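You operate a simulated robot arm through the tools that you are given. There is no shell and no other tool.

The job below is to be done with a simulated robot arm. You get a single attempt, and the scene is never put back.

Task
Seat the jug, plug in, switch on and blend on high till even.
Fine: plug in before switching on; dial and socket end off, the lid on.

The check looks at the end state, three seconds after you hand in, the way a careful person would. Anything else that was tipped, shoved, dropped, spilled or broken makes it a failure. Lids that push on must go on centred and level and be pressed home; caps that screw on are set level and turned clockwise until they are tight.

Robot
A 7-joint arm with a two-finger gripper, fixed in place. Base frame: the origin is at the foot of the arm, x ahead of it, y to its left, z up; the work surface is at about z = 0.9. Readings come in m, rad, newtons and seconds.
With the tool pointing down near the work surface it reaches from about 0.34 to 0.72 m from the base axis. Its first joint turns from -1.152 to 1.152 rad. Payload 2.45 kg.
The TCP is the grasp point between the finger pads, 0.026 m short of the fingertips. In the tool frame z runs along the fingers and y along their closing line. Largest opening 0.096 m; the body of the gripper starts 0.069 m behind the TCP.
Orientation is that of the tool frame in the base frame, as a unit quaternion [x, y, z, w]. With the fingers straight down and closing along the base's y, the tool's x points along the base's -x, its y along +y and its z along -z.

Tools
- The arm moves only by the tool drive_tool. Its argument "increments" is text: rows parted by semicolons, each of 7 numbers parted by spaces: the finger opening in m, from 0 to 0.096, then the shift along the tool's x, y, z in units of 500 mm (1.0 is 500 mm), then the turn, a rotation vector about the tool's x, y, z in units of 90 degrees (1.0 is 90 degrees). In form: jaw x y z rx ry rz; .... A call has 1 to 20 rows; each row is the pose to reach, as a shift and turn from the pose commanded when the call began, along the tool's axes at that moment. A call with a number of a shift or a turn outside -1 to 1 is refused whole. Each row takes 0.2 s and may step no farther than 0.05 m and 0.15 rad from the row before; otherwise, or with a gripper value out of range, the whole call is refused. Where a pose cannot be reached the arm comes as near as it can. A force on the tool above 90 N (or 10 N above the force at the start of the call, whichever is more), or a blocked arm, ends the call early, and 0.2 s more pass. The fingers move at their own pace and stop on an object; they squeeze with about 25 N. The grip force told is the motor's: it shows also when the fingers shut on nothing. Time passes only in rows, and 0.2 s behind the last, so rows that repeat a pose let the fingers close. The reply holds the time, the measured pose of the TCP, the force on the tool along the base axes, the opening and the grip force, in the units named above and with some noise, with the torque about the TCP (base axes, N m) and any sound that the robot's microphone picked up.
- Cameras (640 x 400 px; columns grow to the right, rows downward): "scene" is fixed at [0.1705, -0.3883, 1.438]; the picture's right is [0.75, -0.66, 0.00], its down [-0.29, -0.33, -0.90] and it looks along [0.59, 0.68, -0.44] (base axes); focal length 228 px, centre (320, 200). "wrist" rides on the gripper at [0.082, 0.003, -0.098] in the tool frame; the picture's right is [-0.04, 1.00, 0.00], its down [-0.73, -0.03, -0.68] and it looks along [-0.68, -0.03, 0.73] (tool axes); focal length 256 px, centre (320, 200). There is no depth. A picture from a camera that has moved, and an enlarged one, comes with that camera's place and axes in the base frame and with its lens.
- get_image(camera): a new picture of that camera. The clock stands still meanwhile.
- zoom(camera, box): a new picture of the part [left, top, right, bottom] of that camera's present view, enlarged. The clock stands still meanwhile.
- sign_off(): hands the job in; it is judged then, once.

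Nothing tells you positions but the pictures and the camera data. Unless the task says otherwise, let go and move clear before handing in.

The tools are called after "Call:" as a command line: name --argument value ..., lists and objects as JSON in quotes. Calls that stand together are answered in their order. drive_tool: Moves the arm, as the interface text tells. Its arguments: {"type":"object","properties":{"increments":{"type":"string"}},"required":["increments"]} The other tools are called the same way: get_image (camera) takes a picture; zoom (camera, box) takes an enlarged picture of a part of a camera's view; sign_off () hands the job in.

At the start:

```text
time: 0.0
position: [0.3486, -0.121, 1.366]
ee_rot: [0.0, 1.0, 0.0, 0.0]
ft_force: [-0.2, 0.3, 0.1]
ft_torque: [0.02, -0.02, 0.0]
width: 0.0959
gripper_force: 0.1
```

scene: 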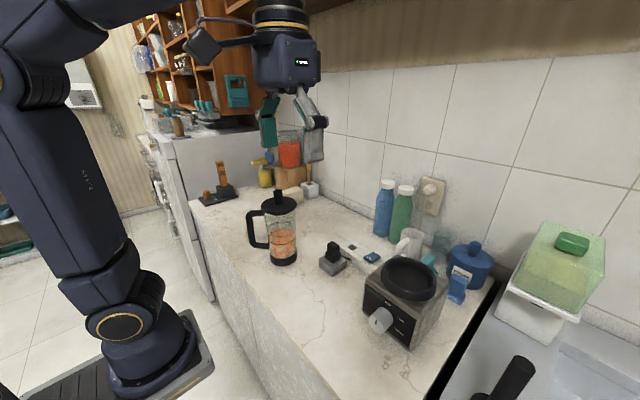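
wrist: 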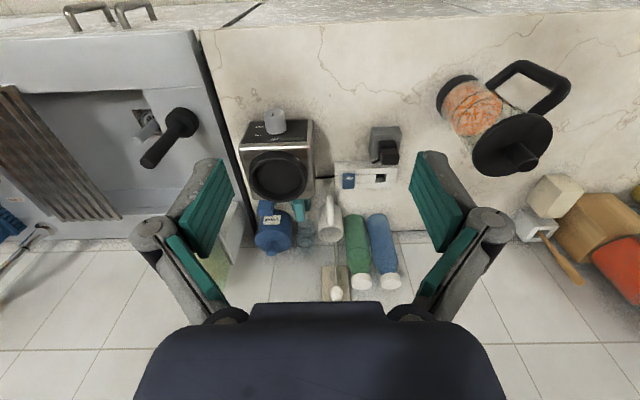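

I see a blender base with a dial, a jug with lid and handle to its left, a power strip with a switch, and a plug parked in a grey holder. First I'll look closer before moving anything.

Call:
zoom --camera "scene" --box '[300, 220, 460, 360]'

Call:
zoom --camera "scene" --box '[230, 170, 350, 280]'

Call:
zoom --camera "wrist" --box '[230, 90, 420, 210]'

Call:
zoom --camera "wrist" --box '[420, 40, 600, 190]'

```text
2.86 times, centred on (380, 290) of scene
camera zoom: at [0.1705, -0.3883, 1.438], right [0.75, -0.66, 0.0], down [-0.29, -0.33, -0.9], along [0.59, 0.68, -0.44], focal length 652 px, centre (149, -57)
```

zoom: 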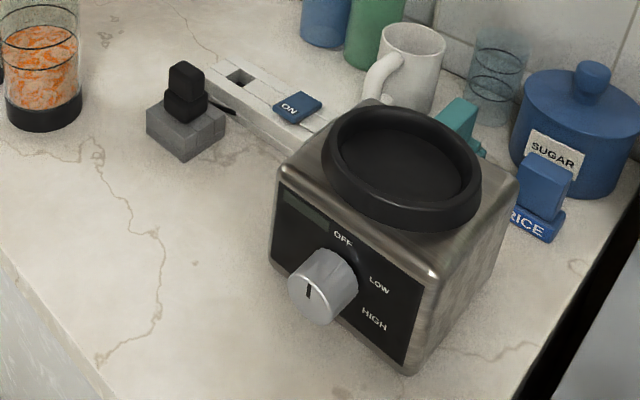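

```text
3.64 times, centred on (290, 225) of scene
camera zoom: at [0.1705, -0.3883, 1.438], right [0.75, -0.66, 0.0], down [-0.29, -0.33, -0.9], along [0.59, 0.68, -0.44], focal length 830 px, centre (429, 109)
```

zoom: 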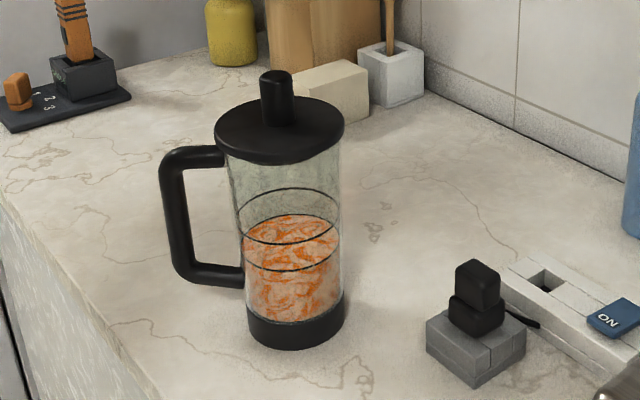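

```text
3.33 times, centred on (325, 150) of wrist
camera zoom: at [0.2671, -0.1171, 1.464], right [0.04, 1.0, 0.0], down [0.73, -0.03, 0.68], along [0.68, -0.03, -0.73], focal length 853 px, centre (303, 367)
```

zoom: 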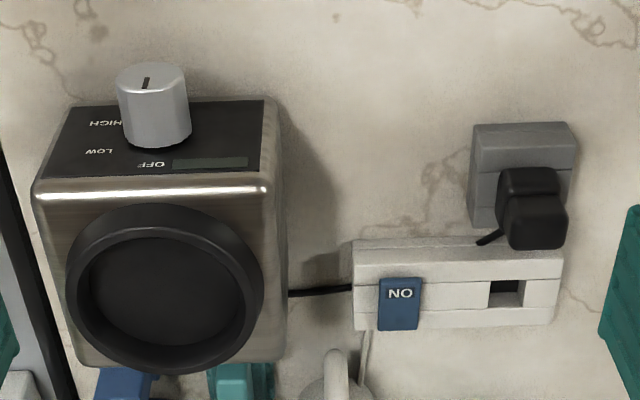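

```text
2.67 times, centred on (510, 115) of wrist
camera zoom: at [0.2671, -0.1171, 1.464], right [0.04, 1.0, 0.0], down [0.73, -0.03, 0.68], along [0.68, -0.03, -0.73], focal length 683 px, centre (-187, 427)
```

zoom: 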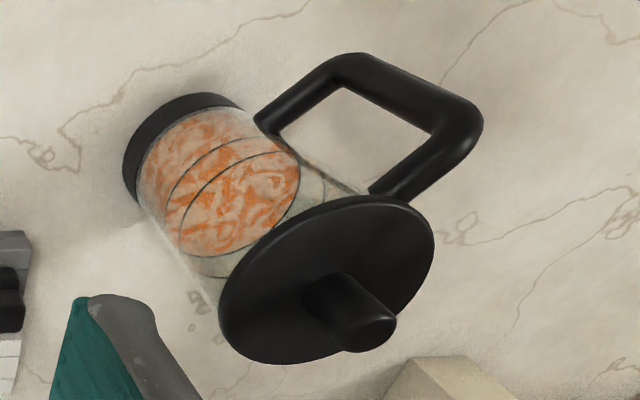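

The jug is near (0.48, 0.17), the blender collar near (0.596, -0.22, 1.03), the parked plug near (0.578, 0.02) and the socket strip near x = 0.675. I'll zoom on the dial, switch and plug before moving.

Call:
zoom --camera "scene" --box '[360, 270, 420, 330]'

Call:
zoom --camera "scene" --box '[330, 230, 390, 275]'

Call:
zoom --camera "wrist" --box '[320, 120, 410, 200]'

Call:
zoom --camera "wrist" --box '[235, 95, 325, 155]'

Call:
zoom --camera "wrist" --box '[120, 140, 520, 400]'

Call:
zoom --camera "scene" --box '[180, 0, 340, 180]'

```text
6.67 times, centred on (390, 300) of scene
camera zoom: at [0.1705, -0.3883, 1.438], right [0.75, -0.66, 0.0], down [-0.29, -0.33, -0.9], along [0.59, 0.68, -0.44], focal length 1521 px, centre (-147, -467)
```

zoom: 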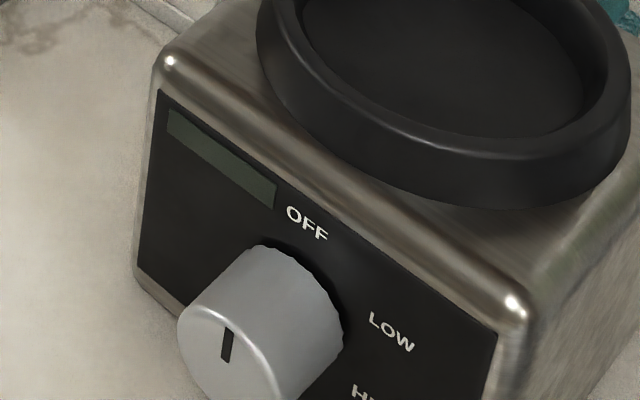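

```text
8.89 times, centred on (360, 252) of scene
camera zoom: at [0.1705, -0.3883, 1.438], right [0.75, -0.66, 0.0], down [-0.29, -0.33, -0.9], along [0.59, 0.68, -0.44], focal length 2028 px, centre (-36, -267)
```

zoom: 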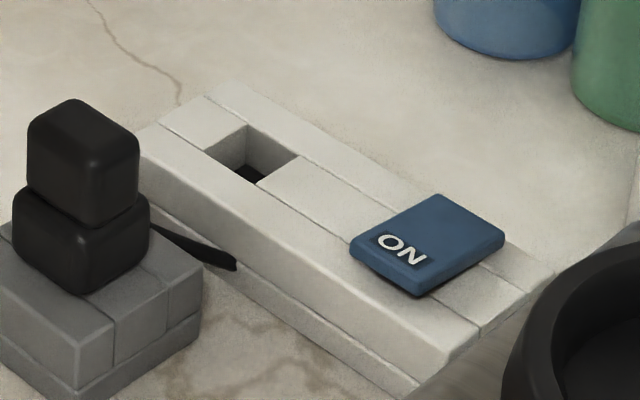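

```text
5.00 times, centred on (365, 160) of wrist
camera zoom: at [0.2671, -0.1171, 1.464], right [0.04, 1.0, 0.0], down [0.73, -0.03, 0.68], along [0.68, -0.03, -0.73], focal length 1280 px, centre (95, 400)
```

zoom: 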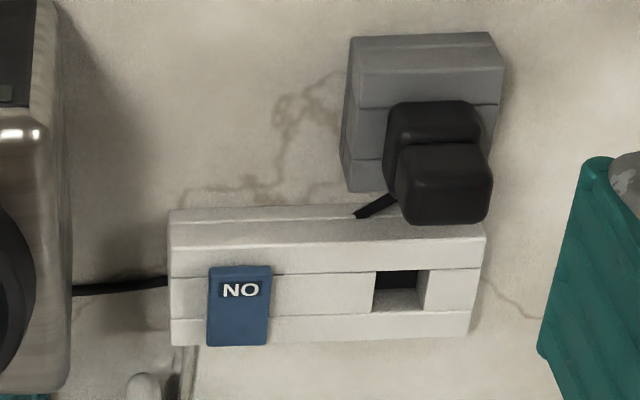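

```text
6.67 times, centred on (280, 125) of wrist
camera zoom: at [0.2671, -0.1171, 1.464], right [0.04, 1.0, 0.0], down [0.73, -0.03, 0.68], along [0.68, -0.03, -0.73], focal length 1707 px, centre (587, 700)
```

zoom: 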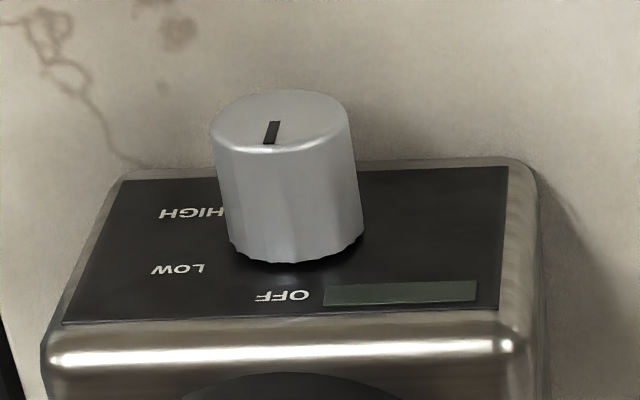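

```text
1.54 times, centred on (320, 270) of wrist
camera zoom: at [0.2671, -0.1171, 1.464], right [0.04, 1.0, 0.0], down [0.73, -0.03, 0.68], along [0.68, -0.03, -0.73], focal length 394 px, centre (320, 92)
```

zoom: 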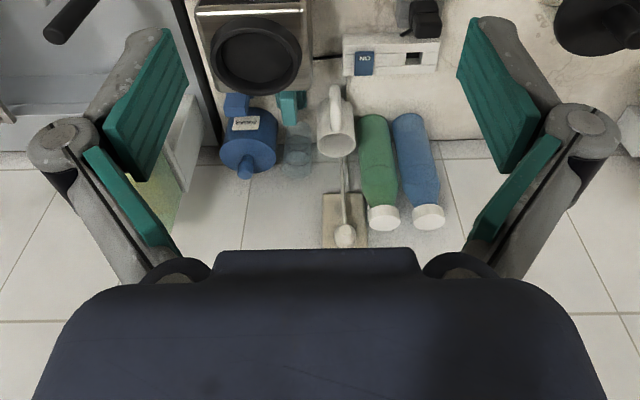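

```text
2.22 times, centred on (260, 90) of scene
camera zoom: at [0.1705, -0.3883, 1.438], right [0.75, -0.66, 0.0], down [-0.29, -0.33, -0.9], along [0.59, 0.68, -0.44], focal length 507 px, centre (453, 444)
```

zoom: 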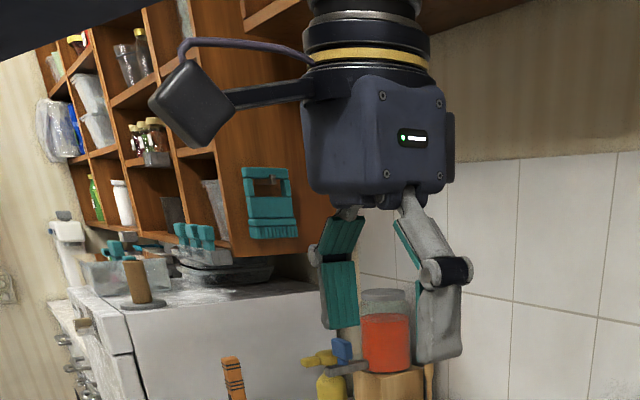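

The dial points at OFF, and the rocker looks off because its ON end is raised. I'll now test in free air whether the tool can roll 180° so the camera rides on top when the tool is horizontal.

Call:
drive_tool --increments "0.096 0 0 0 0 0 0.09; 0.096 0 0 0 0 0 0.18; 0.096 0 0 0 0 0 0.27; 0.096 0 0 0 0 0 0.36; 0.096 0 0 0 0 0 0.45; 0.096 0 0 0 0 0 0.54; 0.096 0 0 0 0 0 0.63; 0.096 0 0 0 0 0 0.72; 0.096 0 0 0 0 0 0.81; 0.096 0 0 0 0 0 0.9; 0.096 0 0 0 0 0 0.98"

```text
time: 2.4
position: [0.3491, -0.1198, 1.3659]
ee_rot: [0.697, 0.717, 0.0, 0.0]
ft_force: [0.7, 0.2, 0.1]
ft_torque: [-0.01, -0.04, -0.02]
width: 0.0959
gripper_force: 0.1
```

The tool x axis (camera side) now points to +y and nothing is blocked. I'll carry on another 90°.

Call:
drive_tool --increments "0.096 0 0 0 0 0 0.09; 0.096 0 0 0 0 0 0.18; 0.096 0 0 0 0 0 0.27; 0.096 0 0 0 0 0 0.36; 0.096 0 0 0 0 0 0.45; 0.096 0 0 0 0 0 0.54; 0.096 0 0 0 0 0 0.63; 0.096 0 0 0 0 0 0.72; 0.096 0 0 0 0 0 0.81; 0.096 0 0 0 0 0 0.9; 0.096 0 0 0 0 0 0.99; 0.096 0 0 0 0 0 1.0"

Call:
get_image --camera "scene"

Call:
get_image --camera "wrist"

```text
time: 5.0
position: [0.3487, -0.12, 1.3673]
ee_rot: [1.0, 0.015, 0.0, 0.001]
ft_force: [0.4, 0.1, 0.4]
ft_torque: [0.02, -0.01, 0.01]
width: 0.0962
gripper_force: 0.0
```

```text
taken
```

scene: 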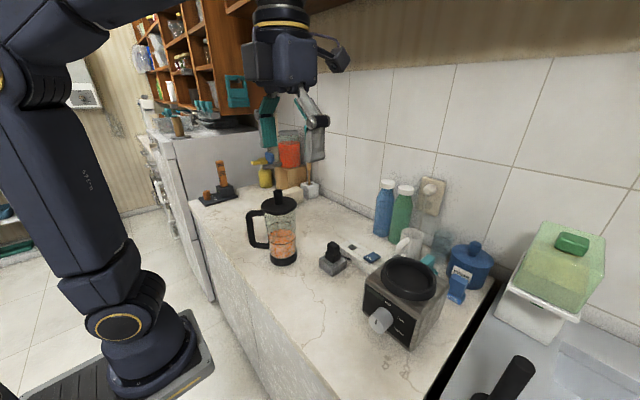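

```text
taken
camera wrist: at [0.4307, -0.1215, 1.4647], right [-0.01, -1.0, 0.0], down [-0.73, 0.01, 0.68], along [-0.68, 0.01, -0.73], focal length 256 px, centre (320, 200)
```

wrist: 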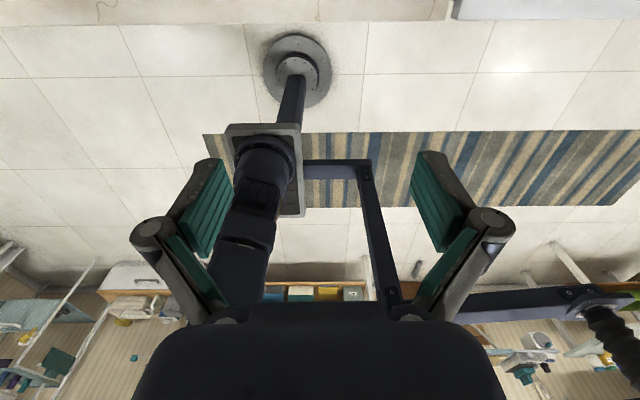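

The 180° roll works, so next I'll pitch the tool to horizontal, pointing +x with the camera on top. I'll move forward a little in free air as I do it.

Call:
drive_tool --increments "0.096 0.027 0 0.018 0 0.091 0; 0.096 0.055 0 0.036 0 0.182 0; 0.096 0.082 0 0.055 0 0.273 0; 0.096 0.109 0 0.073 0 0.364 0; 0.096 0.136 0 0.091 0 0.455 0; 0.096 0.164 0 0.109 0 0.545 0; 0.096 0.191 0 0.127 0 0.636 0; 0.096 0.218 0 0.145 0 0.727 0; 0.096 0.245 0 0.164 0 0.818 0; 0.096 0.273 0 0.182 0 0.909 0; 0.096 0.3 0 0.2 0 1.0 0"

Call:
get_image --camera "scene"

Call:
get_image --camera "wrist"

```text
time: 7.4
position: [0.4973, -0.1177, 1.2659]
ee_rot: [0.707, 0.011, 0.707, -0.011]
ft_force: [-0.6, -0.5, -0.2]
ft_torque: [-0.01, -0.03, -0.02]
width: 0.0959
gripper_force: 0.2
```

```text
taken
```

scene: 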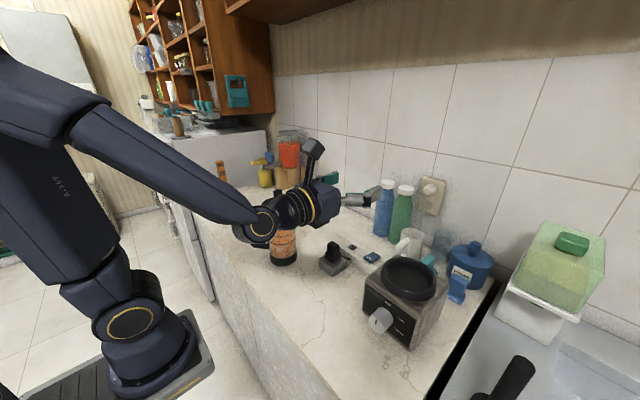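

```text
taken
camera wrist: at [0.3999, -0.1229, 1.3469], right [0.03, -1.0, -0.04], down [-0.68, 0.01, -0.73], along [0.73, 0.05, -0.68], focal length 256 px, centre (320, 200)
```

wrist: 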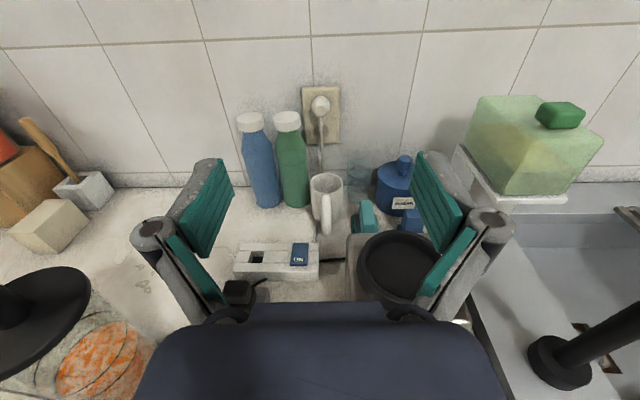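

The horizontal pose is reached, and the wrist camera now gives an upright view over the gripper. I'll zoom on the strip, blender collar and jug from here to refine positions.

Call:
zoom --camera "wrist" --box '[210, 220, 350, 310]'

Call:
zoom --camera "wrist" --box '[330, 180, 470, 310]'

Call:
zoom --camera "wrist" --box '[0, 230, 180, 400]'

```text
4.44 times, centred on (280, 265) of wrist
camera zoom: at [0.3999, -0.1229, 1.3469], right [0.03, -1.0, -0.04], down [-0.68, 0.01, -0.73], along [0.73, 0.05, -0.68], focal length 1138 px, centre (498, -89)
```

zoom: 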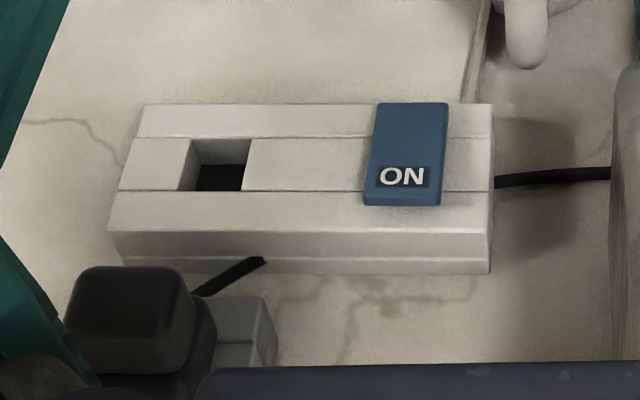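

```text
3.08 times, centred on (400, 245) of wrist
camera zoom: at [0.3999, -0.1229, 1.3469], right [0.03, -1.0, -0.04], down [-0.68, 0.01, -0.73], along [0.73, 0.05, -0.68], focal length 788 px, centre (74, 62)
```

zoom: 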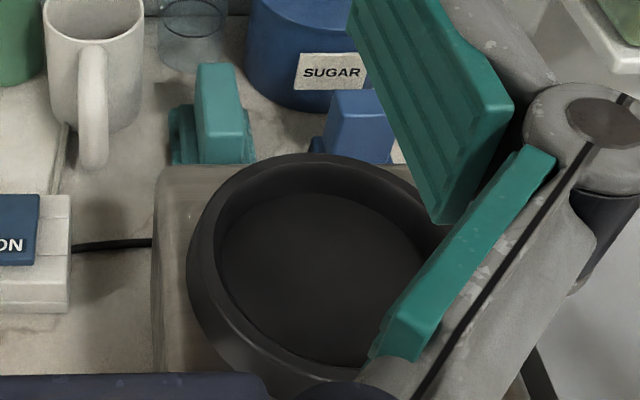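

```text
2.35 times, centred on (90, 315) of wrist
camera zoom: at [0.3999, -0.1229, 1.3469], right [0.03, -1.0, -0.04], down [-0.68, 0.01, -0.73], along [0.73, 0.05, -0.68], focal length 602 px, centre (861, -71)
```

zoom: 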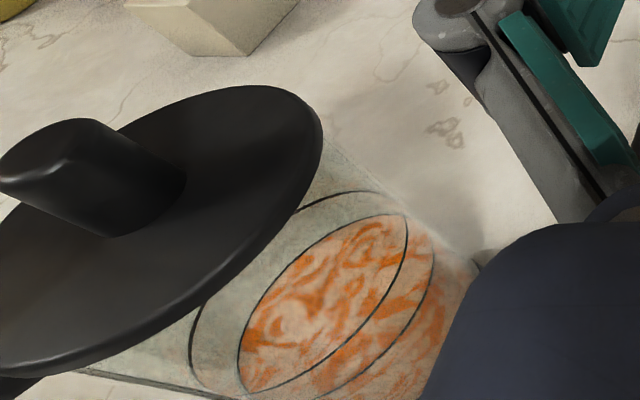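

The collar is open and clear. Next I'll yaw the tool about 73° to point mostly +y, moving to a spot short of the jug and still high.

Call:
drive_tool --increments "0.096 -0.015 -0.022 -0.013 0.09 0 0; 0.096 -0.029 -0.044 -0.026 0.18 0 0; 0.096 -0.044 -0.067 -0.039 0.27 0 0; 0.096 -0.059 -0.089 -0.052 0.361 0 0; 0.096 -0.073 -0.111 -0.066 0.451 0 0; 0.096 -0.088 -0.133 -0.079 0.542 0 0; 0.096 -0.103 -0.156 -0.092 0.632 0 0; 0.096 -0.117 -0.178 -0.105 0.723 0 0; 0.096 -0.132 -0.2 -0.118 0.813 0 0"

Call:
get_image --camera "scene"

Call:
get_image --camera "wrist"

```text
time: 9.4
position: [0.4357, -0.0157, 1.201]
ee_rot: [0.561, 0.431, 0.56, -0.431]
ft_force: [0.5, 0.7, 0.3]
ft_torque: [-0.01, 0.01, -0.03]
width: 0.0959
gripper_force: 0.1
```

```text
taken
```

scene: 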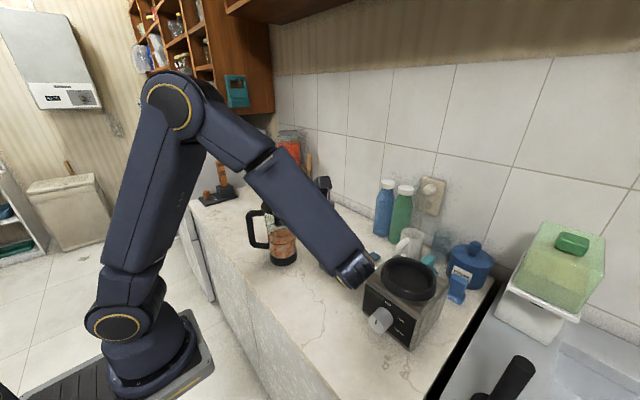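

```text
taken
camera wrist: at [0.4139, -0.1121, 1.2819], right [0.97, -0.26, -0.04], down [-0.2, -0.65, -0.73], along [0.16, 0.72, -0.68], focal length 256 px, centre (320, 200)
```

wrist: 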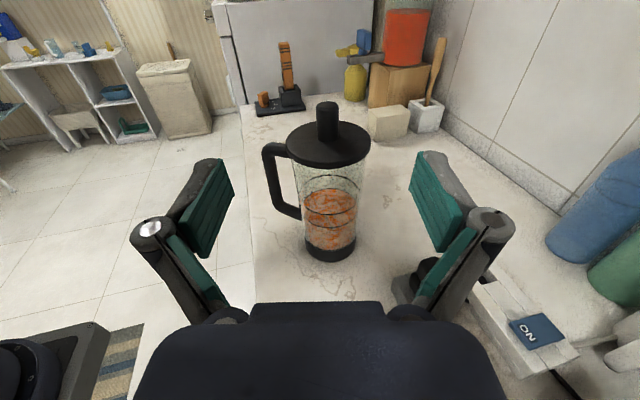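

The gripper now faces the jug, with the handle at its left front. I'll zoom in to locate the jug axis and handle precisely.

Call:
zoom --camera "wrist" --box '[240, 90, 400, 270]'

Call:
zoom --camera "wrist" --box '[380, 230, 600, 370]'

```text
2.22 times, centred on (320, 180) of wrist
camera zoom: at [0.4139, -0.1121, 1.2819], right [0.97, -0.26, -0.04], down [-0.2, -0.65, -0.73], along [0.16, 0.72, -0.68], focal length 569 px, centre (320, 244)
```

zoom: 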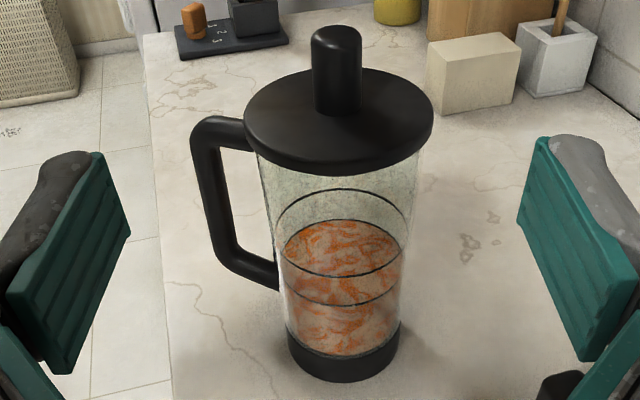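

```text
2.86 times, centred on (490, 300) of wrist
camera zoom: at [0.4139, -0.1121, 1.2819], right [0.97, -0.26, -0.04], down [-0.2, -0.65, -0.73], along [0.16, 0.72, -0.68], focal length 731 px, centre (-166, -86)
```

zoom: 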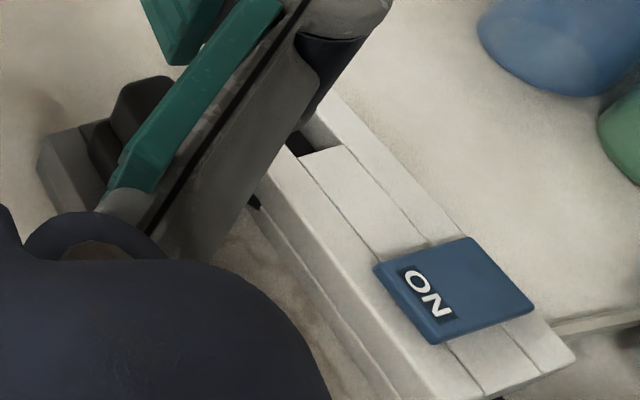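

I need the jug's diameter accurately because it is close to the maximum opening. I'll zoom tighter from this view.

Call:
zoom --camera "wrist" --box '[290, 150, 380, 210]'

Call:
zoom --camera "wrist" --box '[290, 205, 380, 265]'

Call:
zoom --camera "scene" --box '[240, 190, 310, 270]'

```text
6.67 times, centred on (335, 180) of wrist
camera zoom: at [0.4139, -0.1121, 1.2819], right [0.97, -0.26, -0.04], down [-0.2, -0.65, -0.73], along [0.16, 0.72, -0.68], focal length 1707 px, centre (220, 333)
```

zoom: 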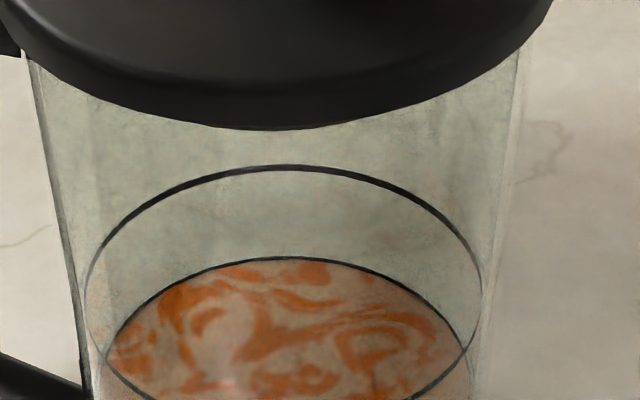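

```text
6.67 times, centred on (335, 235) of wrist
camera zoom: at [0.4139, -0.1121, 1.2819], right [0.97, -0.26, -0.04], down [-0.2, -0.65, -0.73], along [0.16, 0.72, -0.68], focal length 1707 px, centre (220, -33)
```

zoom: 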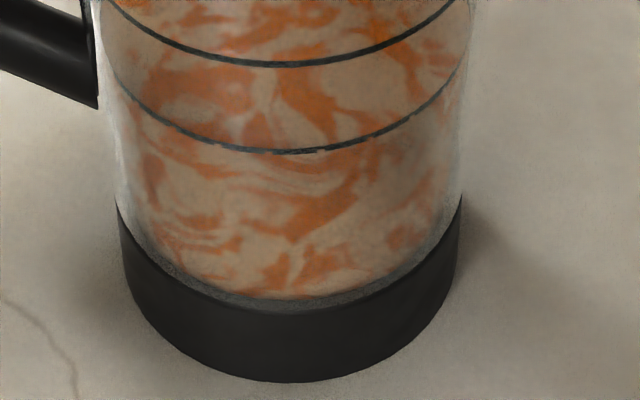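

```text
5.00 times, centred on (275, 230) of scene
camera zoom: at [0.1705, -0.3883, 1.438], right [0.75, -0.66, 0.0], down [-0.29, -0.33, -0.9], along [0.59, 0.68, -0.44], focal length 1141 px, centre (545, 50)
```

zoom: 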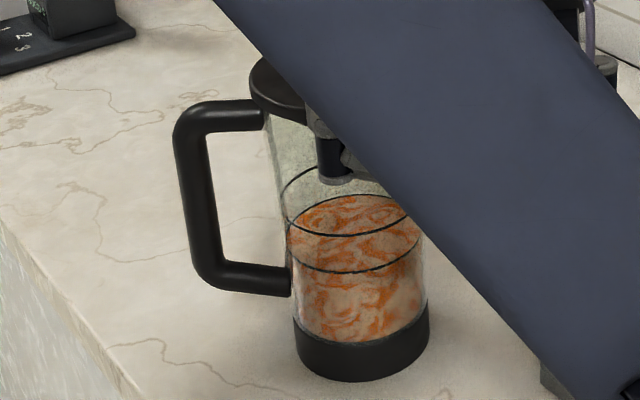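

The jug tapers slightly wider toward the top, with a radius of about 46–47 mm, so I'll grip it just above the handle's lower bar at z ≈ 0.995. I'll descend to a pre-grasp about 11 cm short of its axis, turned to about 66° for clearance from the plug.

Call:
drive_tool --increments "0.096 -0.059 -0.003 0.025 -0.014 0 0; 0.096 -0.118 -0.007 0.051 -0.029 0 0; 0.096 -0.177 -0.010 0.076 -0.043 0 0; 0.096 -0.235 -0.013 0.102 -0.058 0 0; 0.096 -0.294 -0.017 0.127 -0.072 0 0; 0.096 -0.353 -0.020 0.153 -0.087 0 0; 0.096 -0.412 -0.0234 0.178 -0.101 0 0; 0.096 -0.412 -0.0234 0.178 -0.101 0 0"

Call:
get_image --camera "scene"

Call:
get_image --camera "wrist"

```text
time: 11.2
position: [0.4482, 0.0718, 0.9939]
ee_rot: [0.593, 0.385, 0.593, -0.385]
ft_force: [-0.2, 0.2, 0.0]
ft_torque: [0.0, 0.02, -0.03]
width: 0.0957
gripper_force: 0.1
```

```text
taken
```

scene: 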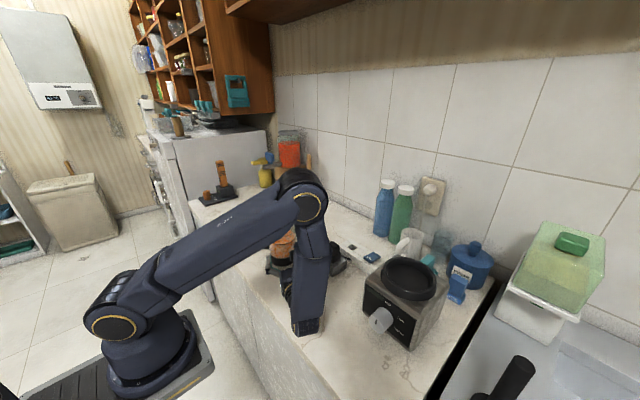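

```text
taken
camera wrist: at [0.4113, -0.0203, 1.075], right [0.91, -0.41, -0.04], down [-0.3, -0.61, -0.73], along [0.28, 0.68, -0.68], focal length 256 px, centre (320, 200)
```

wrist: 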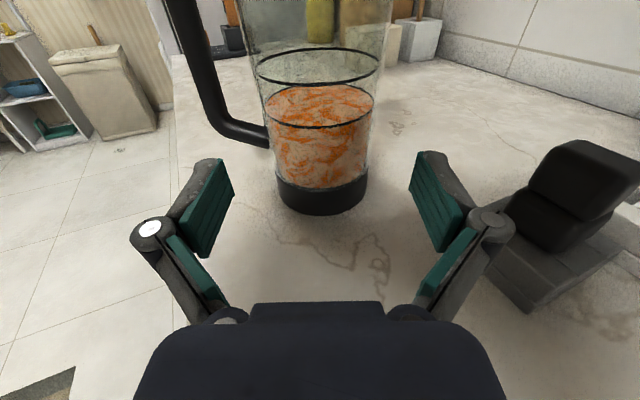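

I'm at the pre-grasp with no contact. I'll zoom to check the lateral alignment and the handle's height.

Call:
zoom --camera "wrist" --box '[220, 60, 420, 220]'

Call:
zoom --camera "wrist" --box '[150, 0, 410, 160]'

Call:
zoom --camera "wrist" --box '[420, 100, 640, 330]'

Call:
zoom --camera "scene" --box '[220, 160, 400, 350]'

```text
2.50 times, centred on (320, 140) of wrist
camera zoom: at [0.4113, -0.0203, 1.075], right [0.91, -0.41, -0.04], down [-0.3, -0.61, -0.73], along [0.28, 0.68, -0.68], focal length 640 px, centre (320, 350)
```

zoom: 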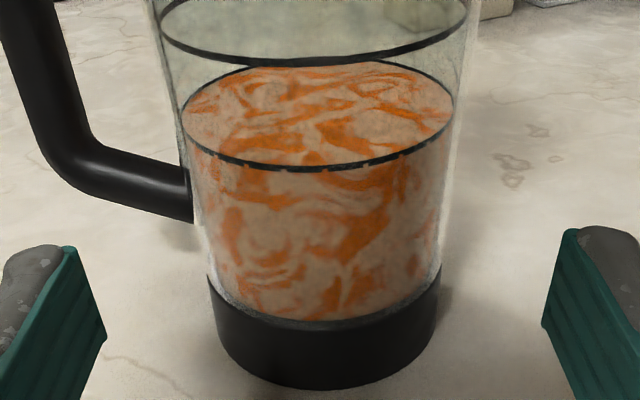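

```text
2.46 times, centred on (280, 80) of wrist
camera zoom: at [0.4113, -0.0203, 1.075], right [0.91, -0.41, -0.04], down [-0.3, -0.61, -0.73], along [0.28, 0.68, -0.68], focal length 630 px, centre (418, 495)
```

zoom: 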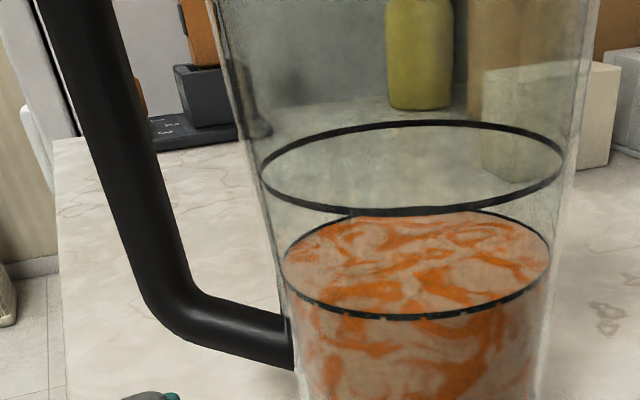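

```text
1.74 times, centred on (530, 215) of wrist
camera zoom: at [0.4113, -0.0203, 1.075], right [0.91, -0.41, -0.04], down [-0.3, -0.61, -0.73], along [0.28, 0.68, -0.68], focal length 445 px, centre (-45, 174)
```

zoom: 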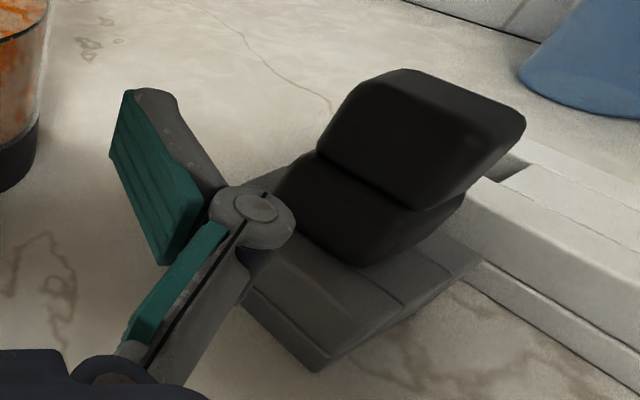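

```text
2.11 times, centred on (310, 255) of scene
camera zoom: at [0.1706, -0.3883, 1.438], right [0.75, -0.66, 0.0], down [-0.29, -0.33, -0.9], along [0.59, 0.68, -0.44], focal length 480 px, centre (341, 84)
```

zoom: 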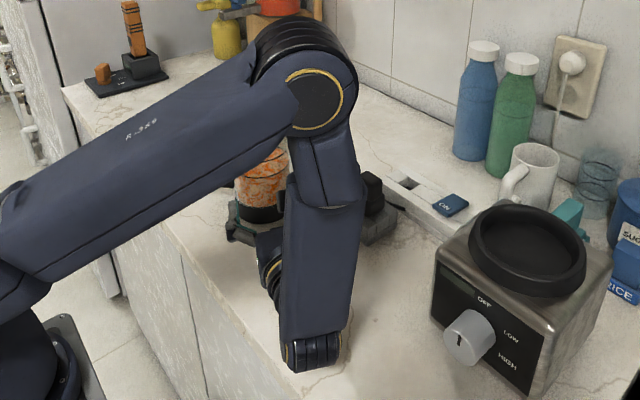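

The jug axis is about 114 mm ahead and 2.5 mm to the gripper's left. I'll correct that, drop to z ≈ 0.98 (just above the handle's lower root), and advance part way.

Call:
drive_tool --increments "0.096 -0.028 -0.0054 0 0 0 0; 0.096 -0.028 -0.0054 0.03 0 0 0; 0.096 -0.028 -0.0054 0.06 0 0 0; 0.096 -0.028 -0.0054 0.09 0 0 0; 0.096 -0.028 -0.0054 0.12 0 0 0; 0.096 -0.028 -0.0054 0.12 0 0 0"

Call:
get_image --camera "wrist"

Call:
zoom --camera "wrist" --box '[180, 80, 460, 255]'

```text
time: 12.6
position: [0.4697, 0.1273, 0.9794]
ee_rot: [0.594, 0.384, 0.594, -0.384]
ft_force: [-0.3, -0.5, -1.2]
ft_torque: [0.02, -0.01, 0.02]
width: 0.0961
gripper_force: 0.1
```

```text
taken
camera wrist: at [0.4329, 0.0362, 1.0612], right [0.91, -0.41, -0.04], down [-0.3, -0.61, -0.73], along [0.28, 0.68, -0.68], focal length 256 px, centre (320, 200)
```

wrist: 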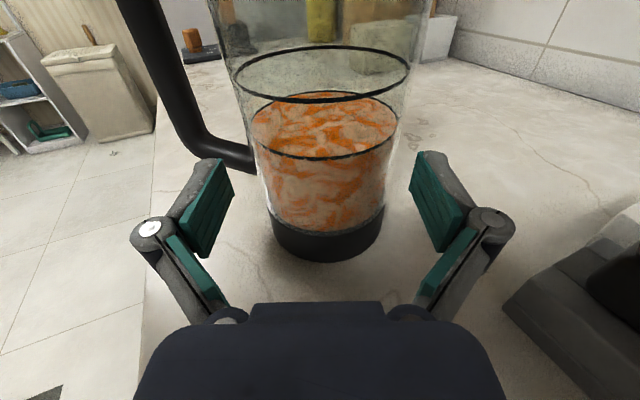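

```text
2.29 times, centred on (320, 168) of wrist
camera zoom: at [0.4329, 0.0362, 1.0612], right [0.91, -0.41, -0.04], down [-0.3, -0.61, -0.73], along [0.28, 0.68, -0.68], focal length 585 px, centre (320, 274)
```

zoom: 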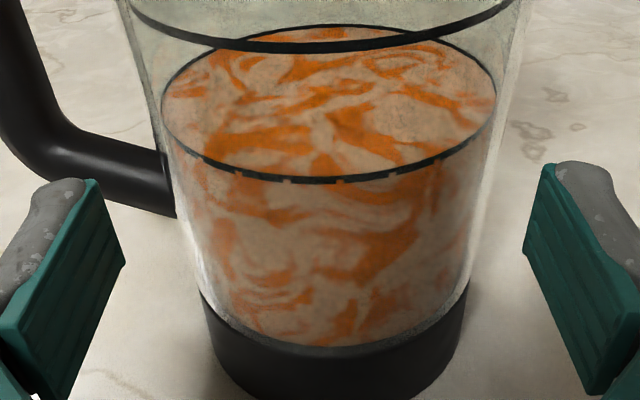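

The jug is nearly centred between the fingers. I'll zoom tightly on each glass edge to measure the clearance.

Call:
zoom --camera "wrist" --box '[230, 130, 290, 170]'

Call:
zoom --camera "wrist" --box '[360, 130, 420, 170]'

Call:
zoom --camera "wrist" --box '[190, 190, 450, 270]'

```text
10.00 times, centred on (260, 150) of wrist
camera zoom: at [0.4329, 0.0362, 1.0612], right [0.91, -0.41, -0.04], down [-0.3, -0.61, -0.73], along [0.28, 0.68, -0.68], focal length 2560 px, centre (920, 700)
```

zoom: 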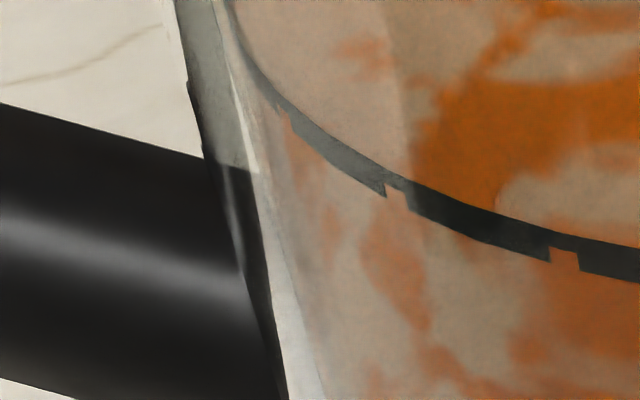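

```text
10.00 times, centred on (390, 150) of wrist
camera zoom: at [0.4329, 0.0362, 1.0612], right [0.91, -0.41, -0.04], down [-0.3, -0.61, -0.73], along [0.28, 0.68, -0.68], focal length 2560 px, centre (-380, 700)
```

zoom: 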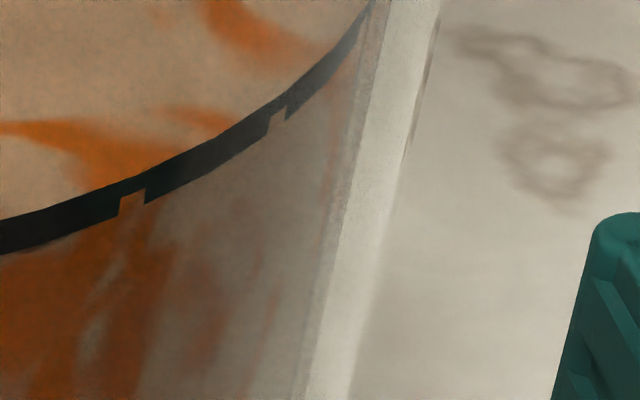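

```text
2.46 times, centred on (320, 230) of wrist
camera zoom: at [0.4329, 0.0362, 1.0612], right [0.91, -0.41, -0.04], down [-0.3, -0.61, -0.73], along [0.28, 0.68, -0.68], focal length 630 px, centre (320, 126)
```

zoom: 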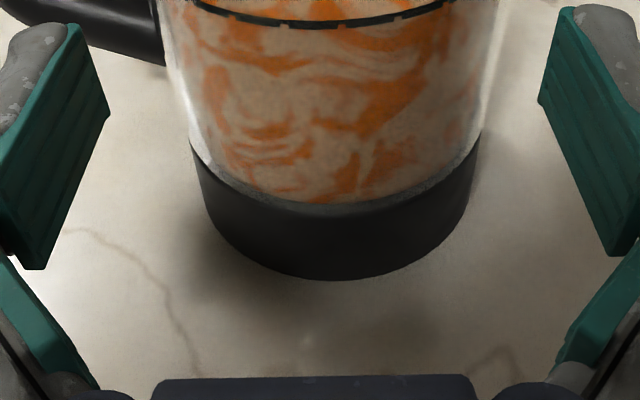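

Clearance is tight, about 1 mm per side. I'll centre the gripper a touch to the right and creep forward until the tips reach the jug's widest section, watching the force.

Call:
drive_tool --increments "0.096 0 0.0028 0 0 0 0; 0.096 0 0.0028 0.015 0 0 0; 0.096 0 0.0028 0.03 0 0 0; 0.096 0 0.0028 0.045 0 0 0; 0.096 0 0.0028 0.06 0 0 0"

Call:
get_image --camera "wrist"

Call:
zoom --camera "wrist" --box '[180, 120, 460, 295]'

```text
time: 13.8
position: [0.4837, 0.1531, 0.9781]
ee_rot: [0.593, 0.385, 0.593, -0.385]
ft_force: [0.3, -1.2, 0.1]
ft_torque: [-0.02, -0.02, 0.02]
width: 0.096
gripper_force: 0.1
```

```text
taken
camera wrist: at [0.4465, 0.063, 1.061], right [0.91, -0.41, -0.04], down [-0.3, -0.61, -0.73], along [0.27, 0.68, -0.68], focal length 256 px, centre (320, 200)
```

wrist: 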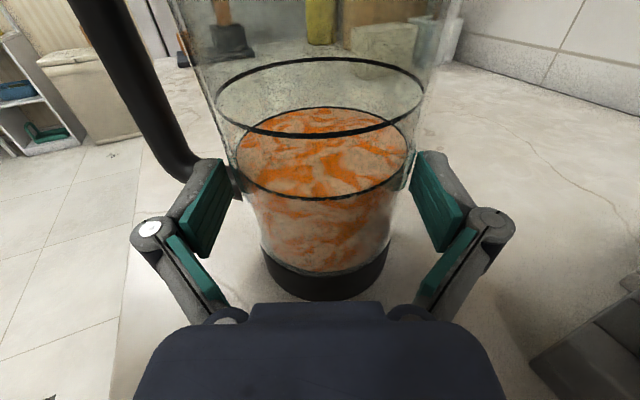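

```text
2.29 times, centred on (320, 208) of wrist
camera zoom: at [0.4465, 0.063, 1.061], right [0.91, -0.41, -0.04], down [-0.3, -0.61, -0.73], along [0.27, 0.68, -0.68], focal length 585 px, centre (320, 183)
```

zoom: 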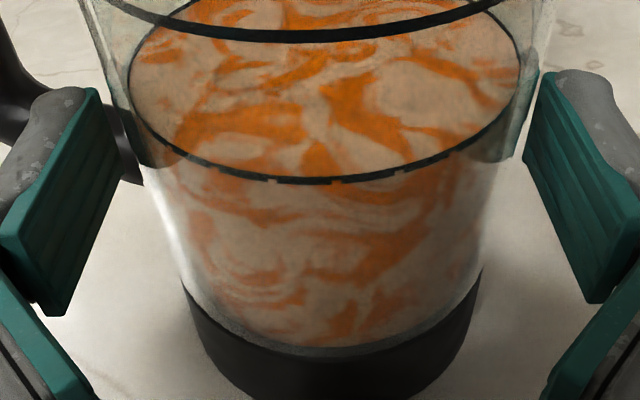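

The fingertips pass either side of the glass with little contact force. I'll advance the last 2 cm, still open.

Call:
drive_tool --increments "0.096 0 0 0.012 0 0 0; 0.096 0 0 0.024 0 0 0; 0.096 0 0 0.036 0 0 0; 0.096 0 0 0.042 0 0 0"

Call:
zoom --camera "wrist" --box '[160, 120, 480, 320]'

Call:
zoom --camera "scene" --box '[200, 160, 380, 310]'

```text
time: 14.8
position: [0.4924, 0.1731, 0.9796]
ee_rot: [0.593, 0.385, 0.593, -0.385]
ft_force: [0.2, -0.5, 0.2]
ft_torque: [-0.01, 0.02, 0.02]
width: 0.096
gripper_force: 0.0
```

```text
2.00 times, centred on (320, 220) of wrist
camera zoom: at [0.4554, 0.0825, 1.0621], right [0.91, -0.41, -0.04], down [-0.3, -0.61, -0.73], along [0.28, 0.68, -0.68], focal length 512 px, centre (320, 160)
```

zoom: 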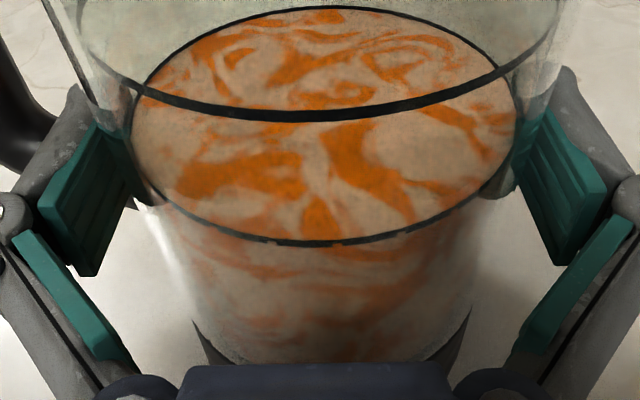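

```text
2.67 times, centred on (290, 235) of scene
camera zoom: at [0.1706, -0.3884, 1.438], right [0.75, -0.66, 0.0], down [-0.29, -0.33, -0.9], along [0.59, 0.68, -0.44], focal length 608 px, centre (400, 107)
```

zoom: 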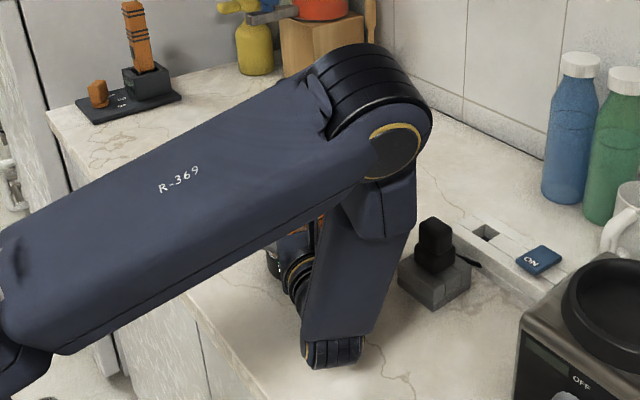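

The jug fits between the pads without force. I'll close the gripper on the body.

Call:
drive_tool --increments "0.07 0 0 0 0 0 0; 0.07 0 0 0 0 0 0; 0.07 0 0 0 0 0 0; 0.07 0 0 0 0 0 0; 0.07 0 0 0 0 0 0"

```text
time: 16.0
position: [0.4919, 0.1728, 0.9813]
ee_rot: [0.594, 0.384, 0.594, -0.384]
ft_force: [3.5, -2.1, -0.3]
ft_torque: [0.06, -0.06, -0.04]
width: 0.0939
gripper_force: 24.9
```

It's gripped at 93.9 mm with 25 N. I'll lift 2 cm to check the weight and stability.

Call:
drive_tool --increments "0.07 0.01 0 0 0 0 0; 0.07 0.02 0 0 0 0 0; 0.07 0.04 0 0 0 0 0; 0.07 0.04 0 0 0 0 0"

Call:
get_image --camera "wrist"

Call:
get_image --camera "scene"

```text
time: 17.0
position: [0.4911, 0.1722, 0.9999]
ee_rot: [0.595, 0.384, 0.593, -0.383]
ft_force: [0.3, -0.7, -11.8]
ft_torque: [-0.08, -0.03, 0.01]
width: 0.0941
gripper_force: 24.9
```

```text
taken
camera wrist: at [0.4546, 0.0819, 1.0814], right [0.91, -0.41, -0.04], down [-0.31, -0.61, -0.73], along [0.27, 0.68, -0.68], focal length 256 px, centre (320, 200)
```

wrist: 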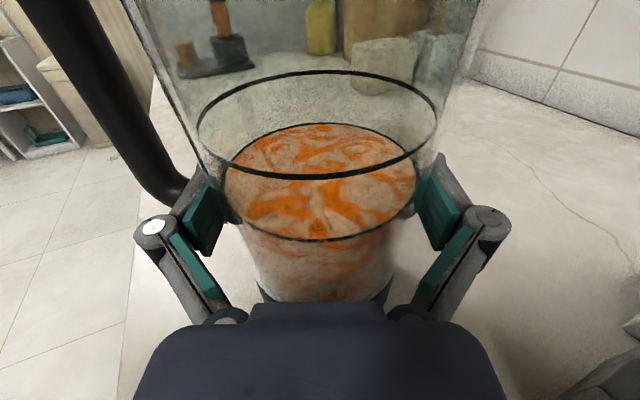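

```text
taken
```

scene: 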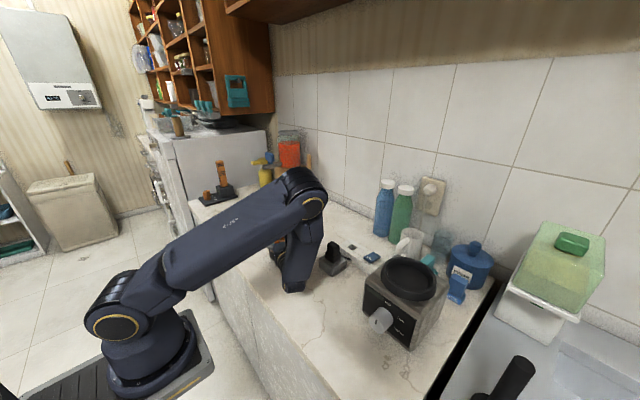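

The jug weighs about 1.2 kg and hangs level. I'll lift it well above the collar height.

Call:
drive_tool --increments "0.07 0.04 0 0 0 0 0; 0.07 0.08 0 0 0 0 0; 0.07 0.12 0 0 0 0 0; 0.07 0.16 0 0 0 0 0; 0.07 0.2 0 0 0 0 0; 0.07 0.24 0 0 0 0 0; 0.07 0.28 0 0 0 0 0; 0.07 0.32 0 0 0 0 0; 0.07 0.36 0 0 0 0 0; 0.07 0.39 0 0 0 0 0; 0.07 0.40 0 0 0 0 0; 0.07 0.40 0 0 0 0 0"

Call:
get_image --camera "scene"

Call:
get_image --camera "wrist"

```text
time: 19.6
position: [0.4932, 0.1724, 1.1993]
ee_rot: [0.594, 0.385, 0.592, -0.385]
ft_force: [-0.5, 0.0, -10.8]
ft_torque: [-0.09, -0.05, -0.02]
width: 0.0942
gripper_force: 24.6
```

```text
taken
```

scene: 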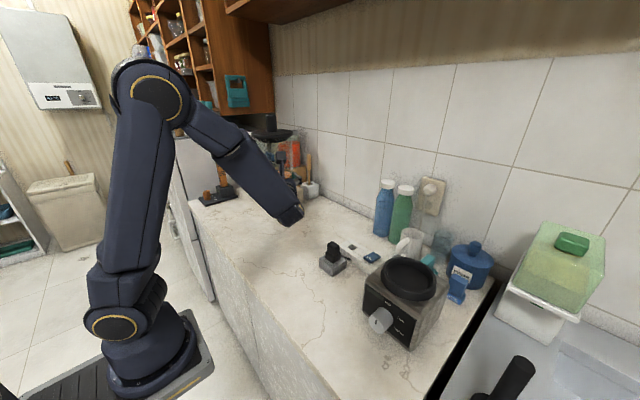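

```text
taken
camera wrist: at [0.4555, 0.0818, 1.2811], right [0.91, -0.41, -0.04], down [-0.3, -0.61, -0.73], along [0.27, 0.68, -0.68], focal length 256 px, centre (320, 200)
```

wrist: 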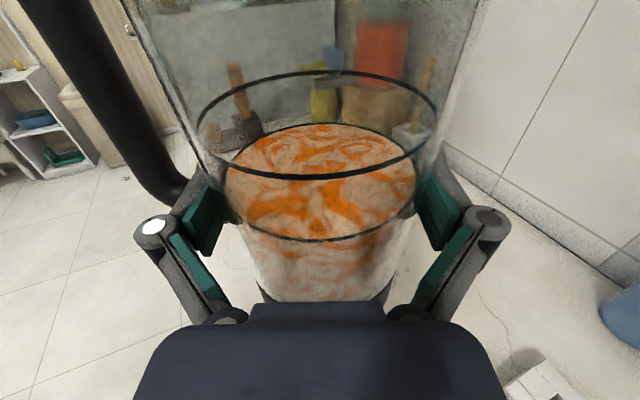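

The jug is stable in the grip. Now I'll carry it over to the blender while yawing to about 10°.

Call:
drive_tool --increments "0.07 0 0.0102 -0.0126 -0.0124 0 0; 0.07 0 0.0306 -0.0378 -0.0373 0 0; 0.07 0 0.0613 -0.0757 -0.0746 0 0; 0.07 0 0.0919 -0.1135 -0.112 0 0; 0.07 0 0.1226 -0.1514 -0.1493 0 0; 0.07 0 0.1532 -0.1892 -0.1866 0 0; 0.07 0 0.1839 -0.2271 -0.2239 0 0; 0.07 0 0.2145 -0.2649 -0.2612 0 0; 0.07 0 0.2451 -0.3028 -0.2986 0 0; 0.07 0 0.2758 -0.3406 -0.3359 0 0; 0.07 0 0.3064 -0.3785 -0.3732 0 0; 0.07 0 0.3371 -0.4163 -0.4105 0 0; 0.07 0 0.3677 -0.4542 -0.4478 0 0; 0.07 0 0.3983 -0.492 -0.4852 0 0; 0.07 0 0.429 -0.5299 -0.5225 0 0; 0.07 0 0.4545 -0.5614 -0.5536 0 0; 0.07 0 0.4801 -0.593 -0.5847 0 0; 0.07 0 0.4954 -0.6119 -0.6033 0 0; 0.07 0 0.5056 -0.6245 -0.6158 0 0; 0.07 0 0.5107 -0.6308 -0.622 0 0"

Call:
get_image --camera "scene"

Call:
get_image --camera "wrist"

```text
time: 23.8
position: [0.596, -0.2206, 1.2005]
ee_rot: [0.705, 0.06, 0.704, -0.06]
ft_force: [-0.1, 0.3, -11.0]
ft_torque: [-0.09, 0.07, -0.02]
width: 0.0939
gripper_force: 24.2
```

```text
taken
```

scene: 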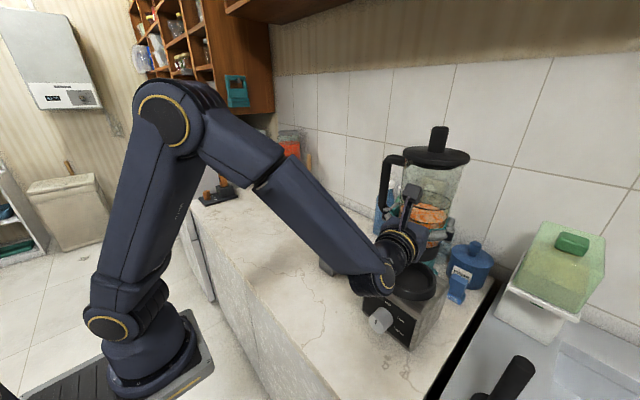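

```text
taken
camera wrist: at [0.5009, -0.2398, 1.2822], right [0.17, -0.98, -0.04], down [-0.68, -0.09, -0.73], along [0.72, 0.15, -0.68], focal length 256 px, centre (320, 200)
```

wrist: 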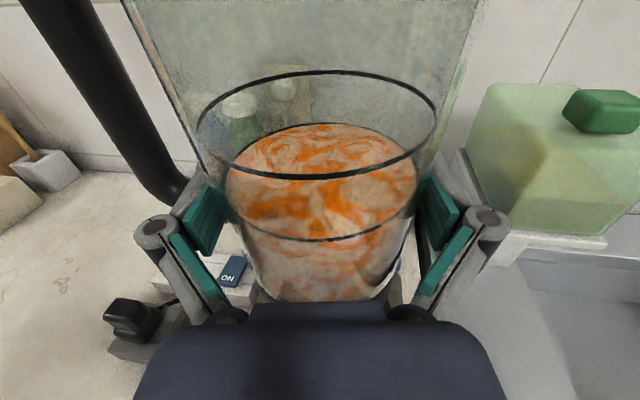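

The jug is above the blender. I'll zoom in to compare the jug's base position with the collar.

Call:
zoom --camera "scene" --box '[350, 120, 480, 360]'

Call:
zoom --camera "scene" --box '[370, 220, 470, 320]'

Call:
zoom --camera "wrist" --box '[200, 180, 440, 330]'

```text
1.67 times, centred on (415, 240) of scene
camera zoom: at [0.1708, -0.3884, 1.4379], right [0.75, -0.66, 0.0], down [-0.29, -0.33, -0.9], along [0.59, 0.68, -0.44], focal length 380 px, centre (162, 133)
```

zoom: 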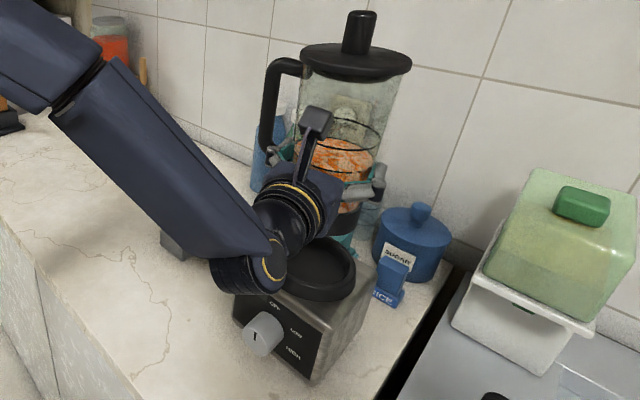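

```text
4.00 times, centred on (420, 270) of scene
camera zoom: at [0.1708, -0.3884, 1.4379], right [0.75, -0.66, 0.0], down [-0.29, -0.33, -0.9], along [0.59, 0.68, -0.44], focal length 913 px, centre (-80, -80)
```

zoom: 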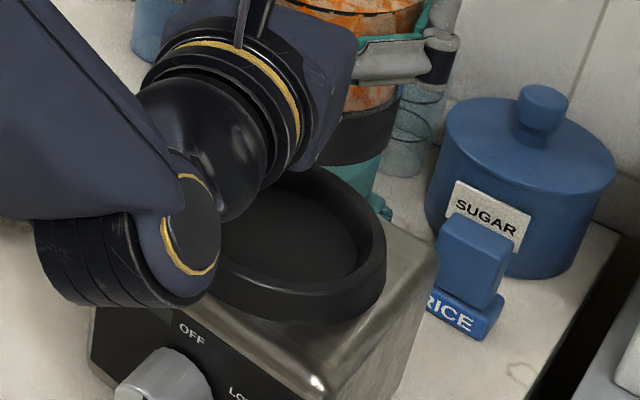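

```text
2.67 times, centred on (320, 255) of wrist
camera zoom: at [0.5009, -0.2398, 1.2822], right [0.17, -0.98, -0.04], down [-0.68, -0.09, -0.73], along [0.72, 0.15, -0.68], focal length 683 px, centre (320, 53)
```

zoom: 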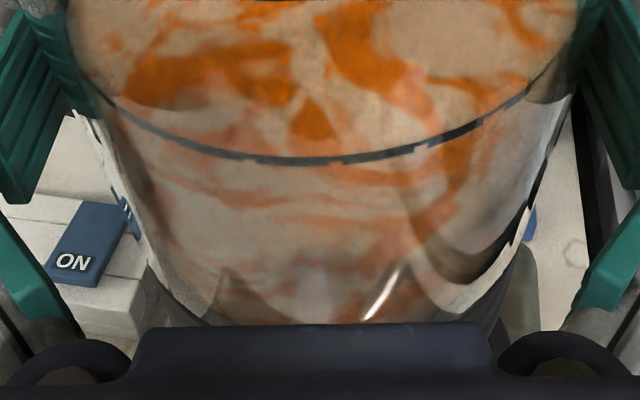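

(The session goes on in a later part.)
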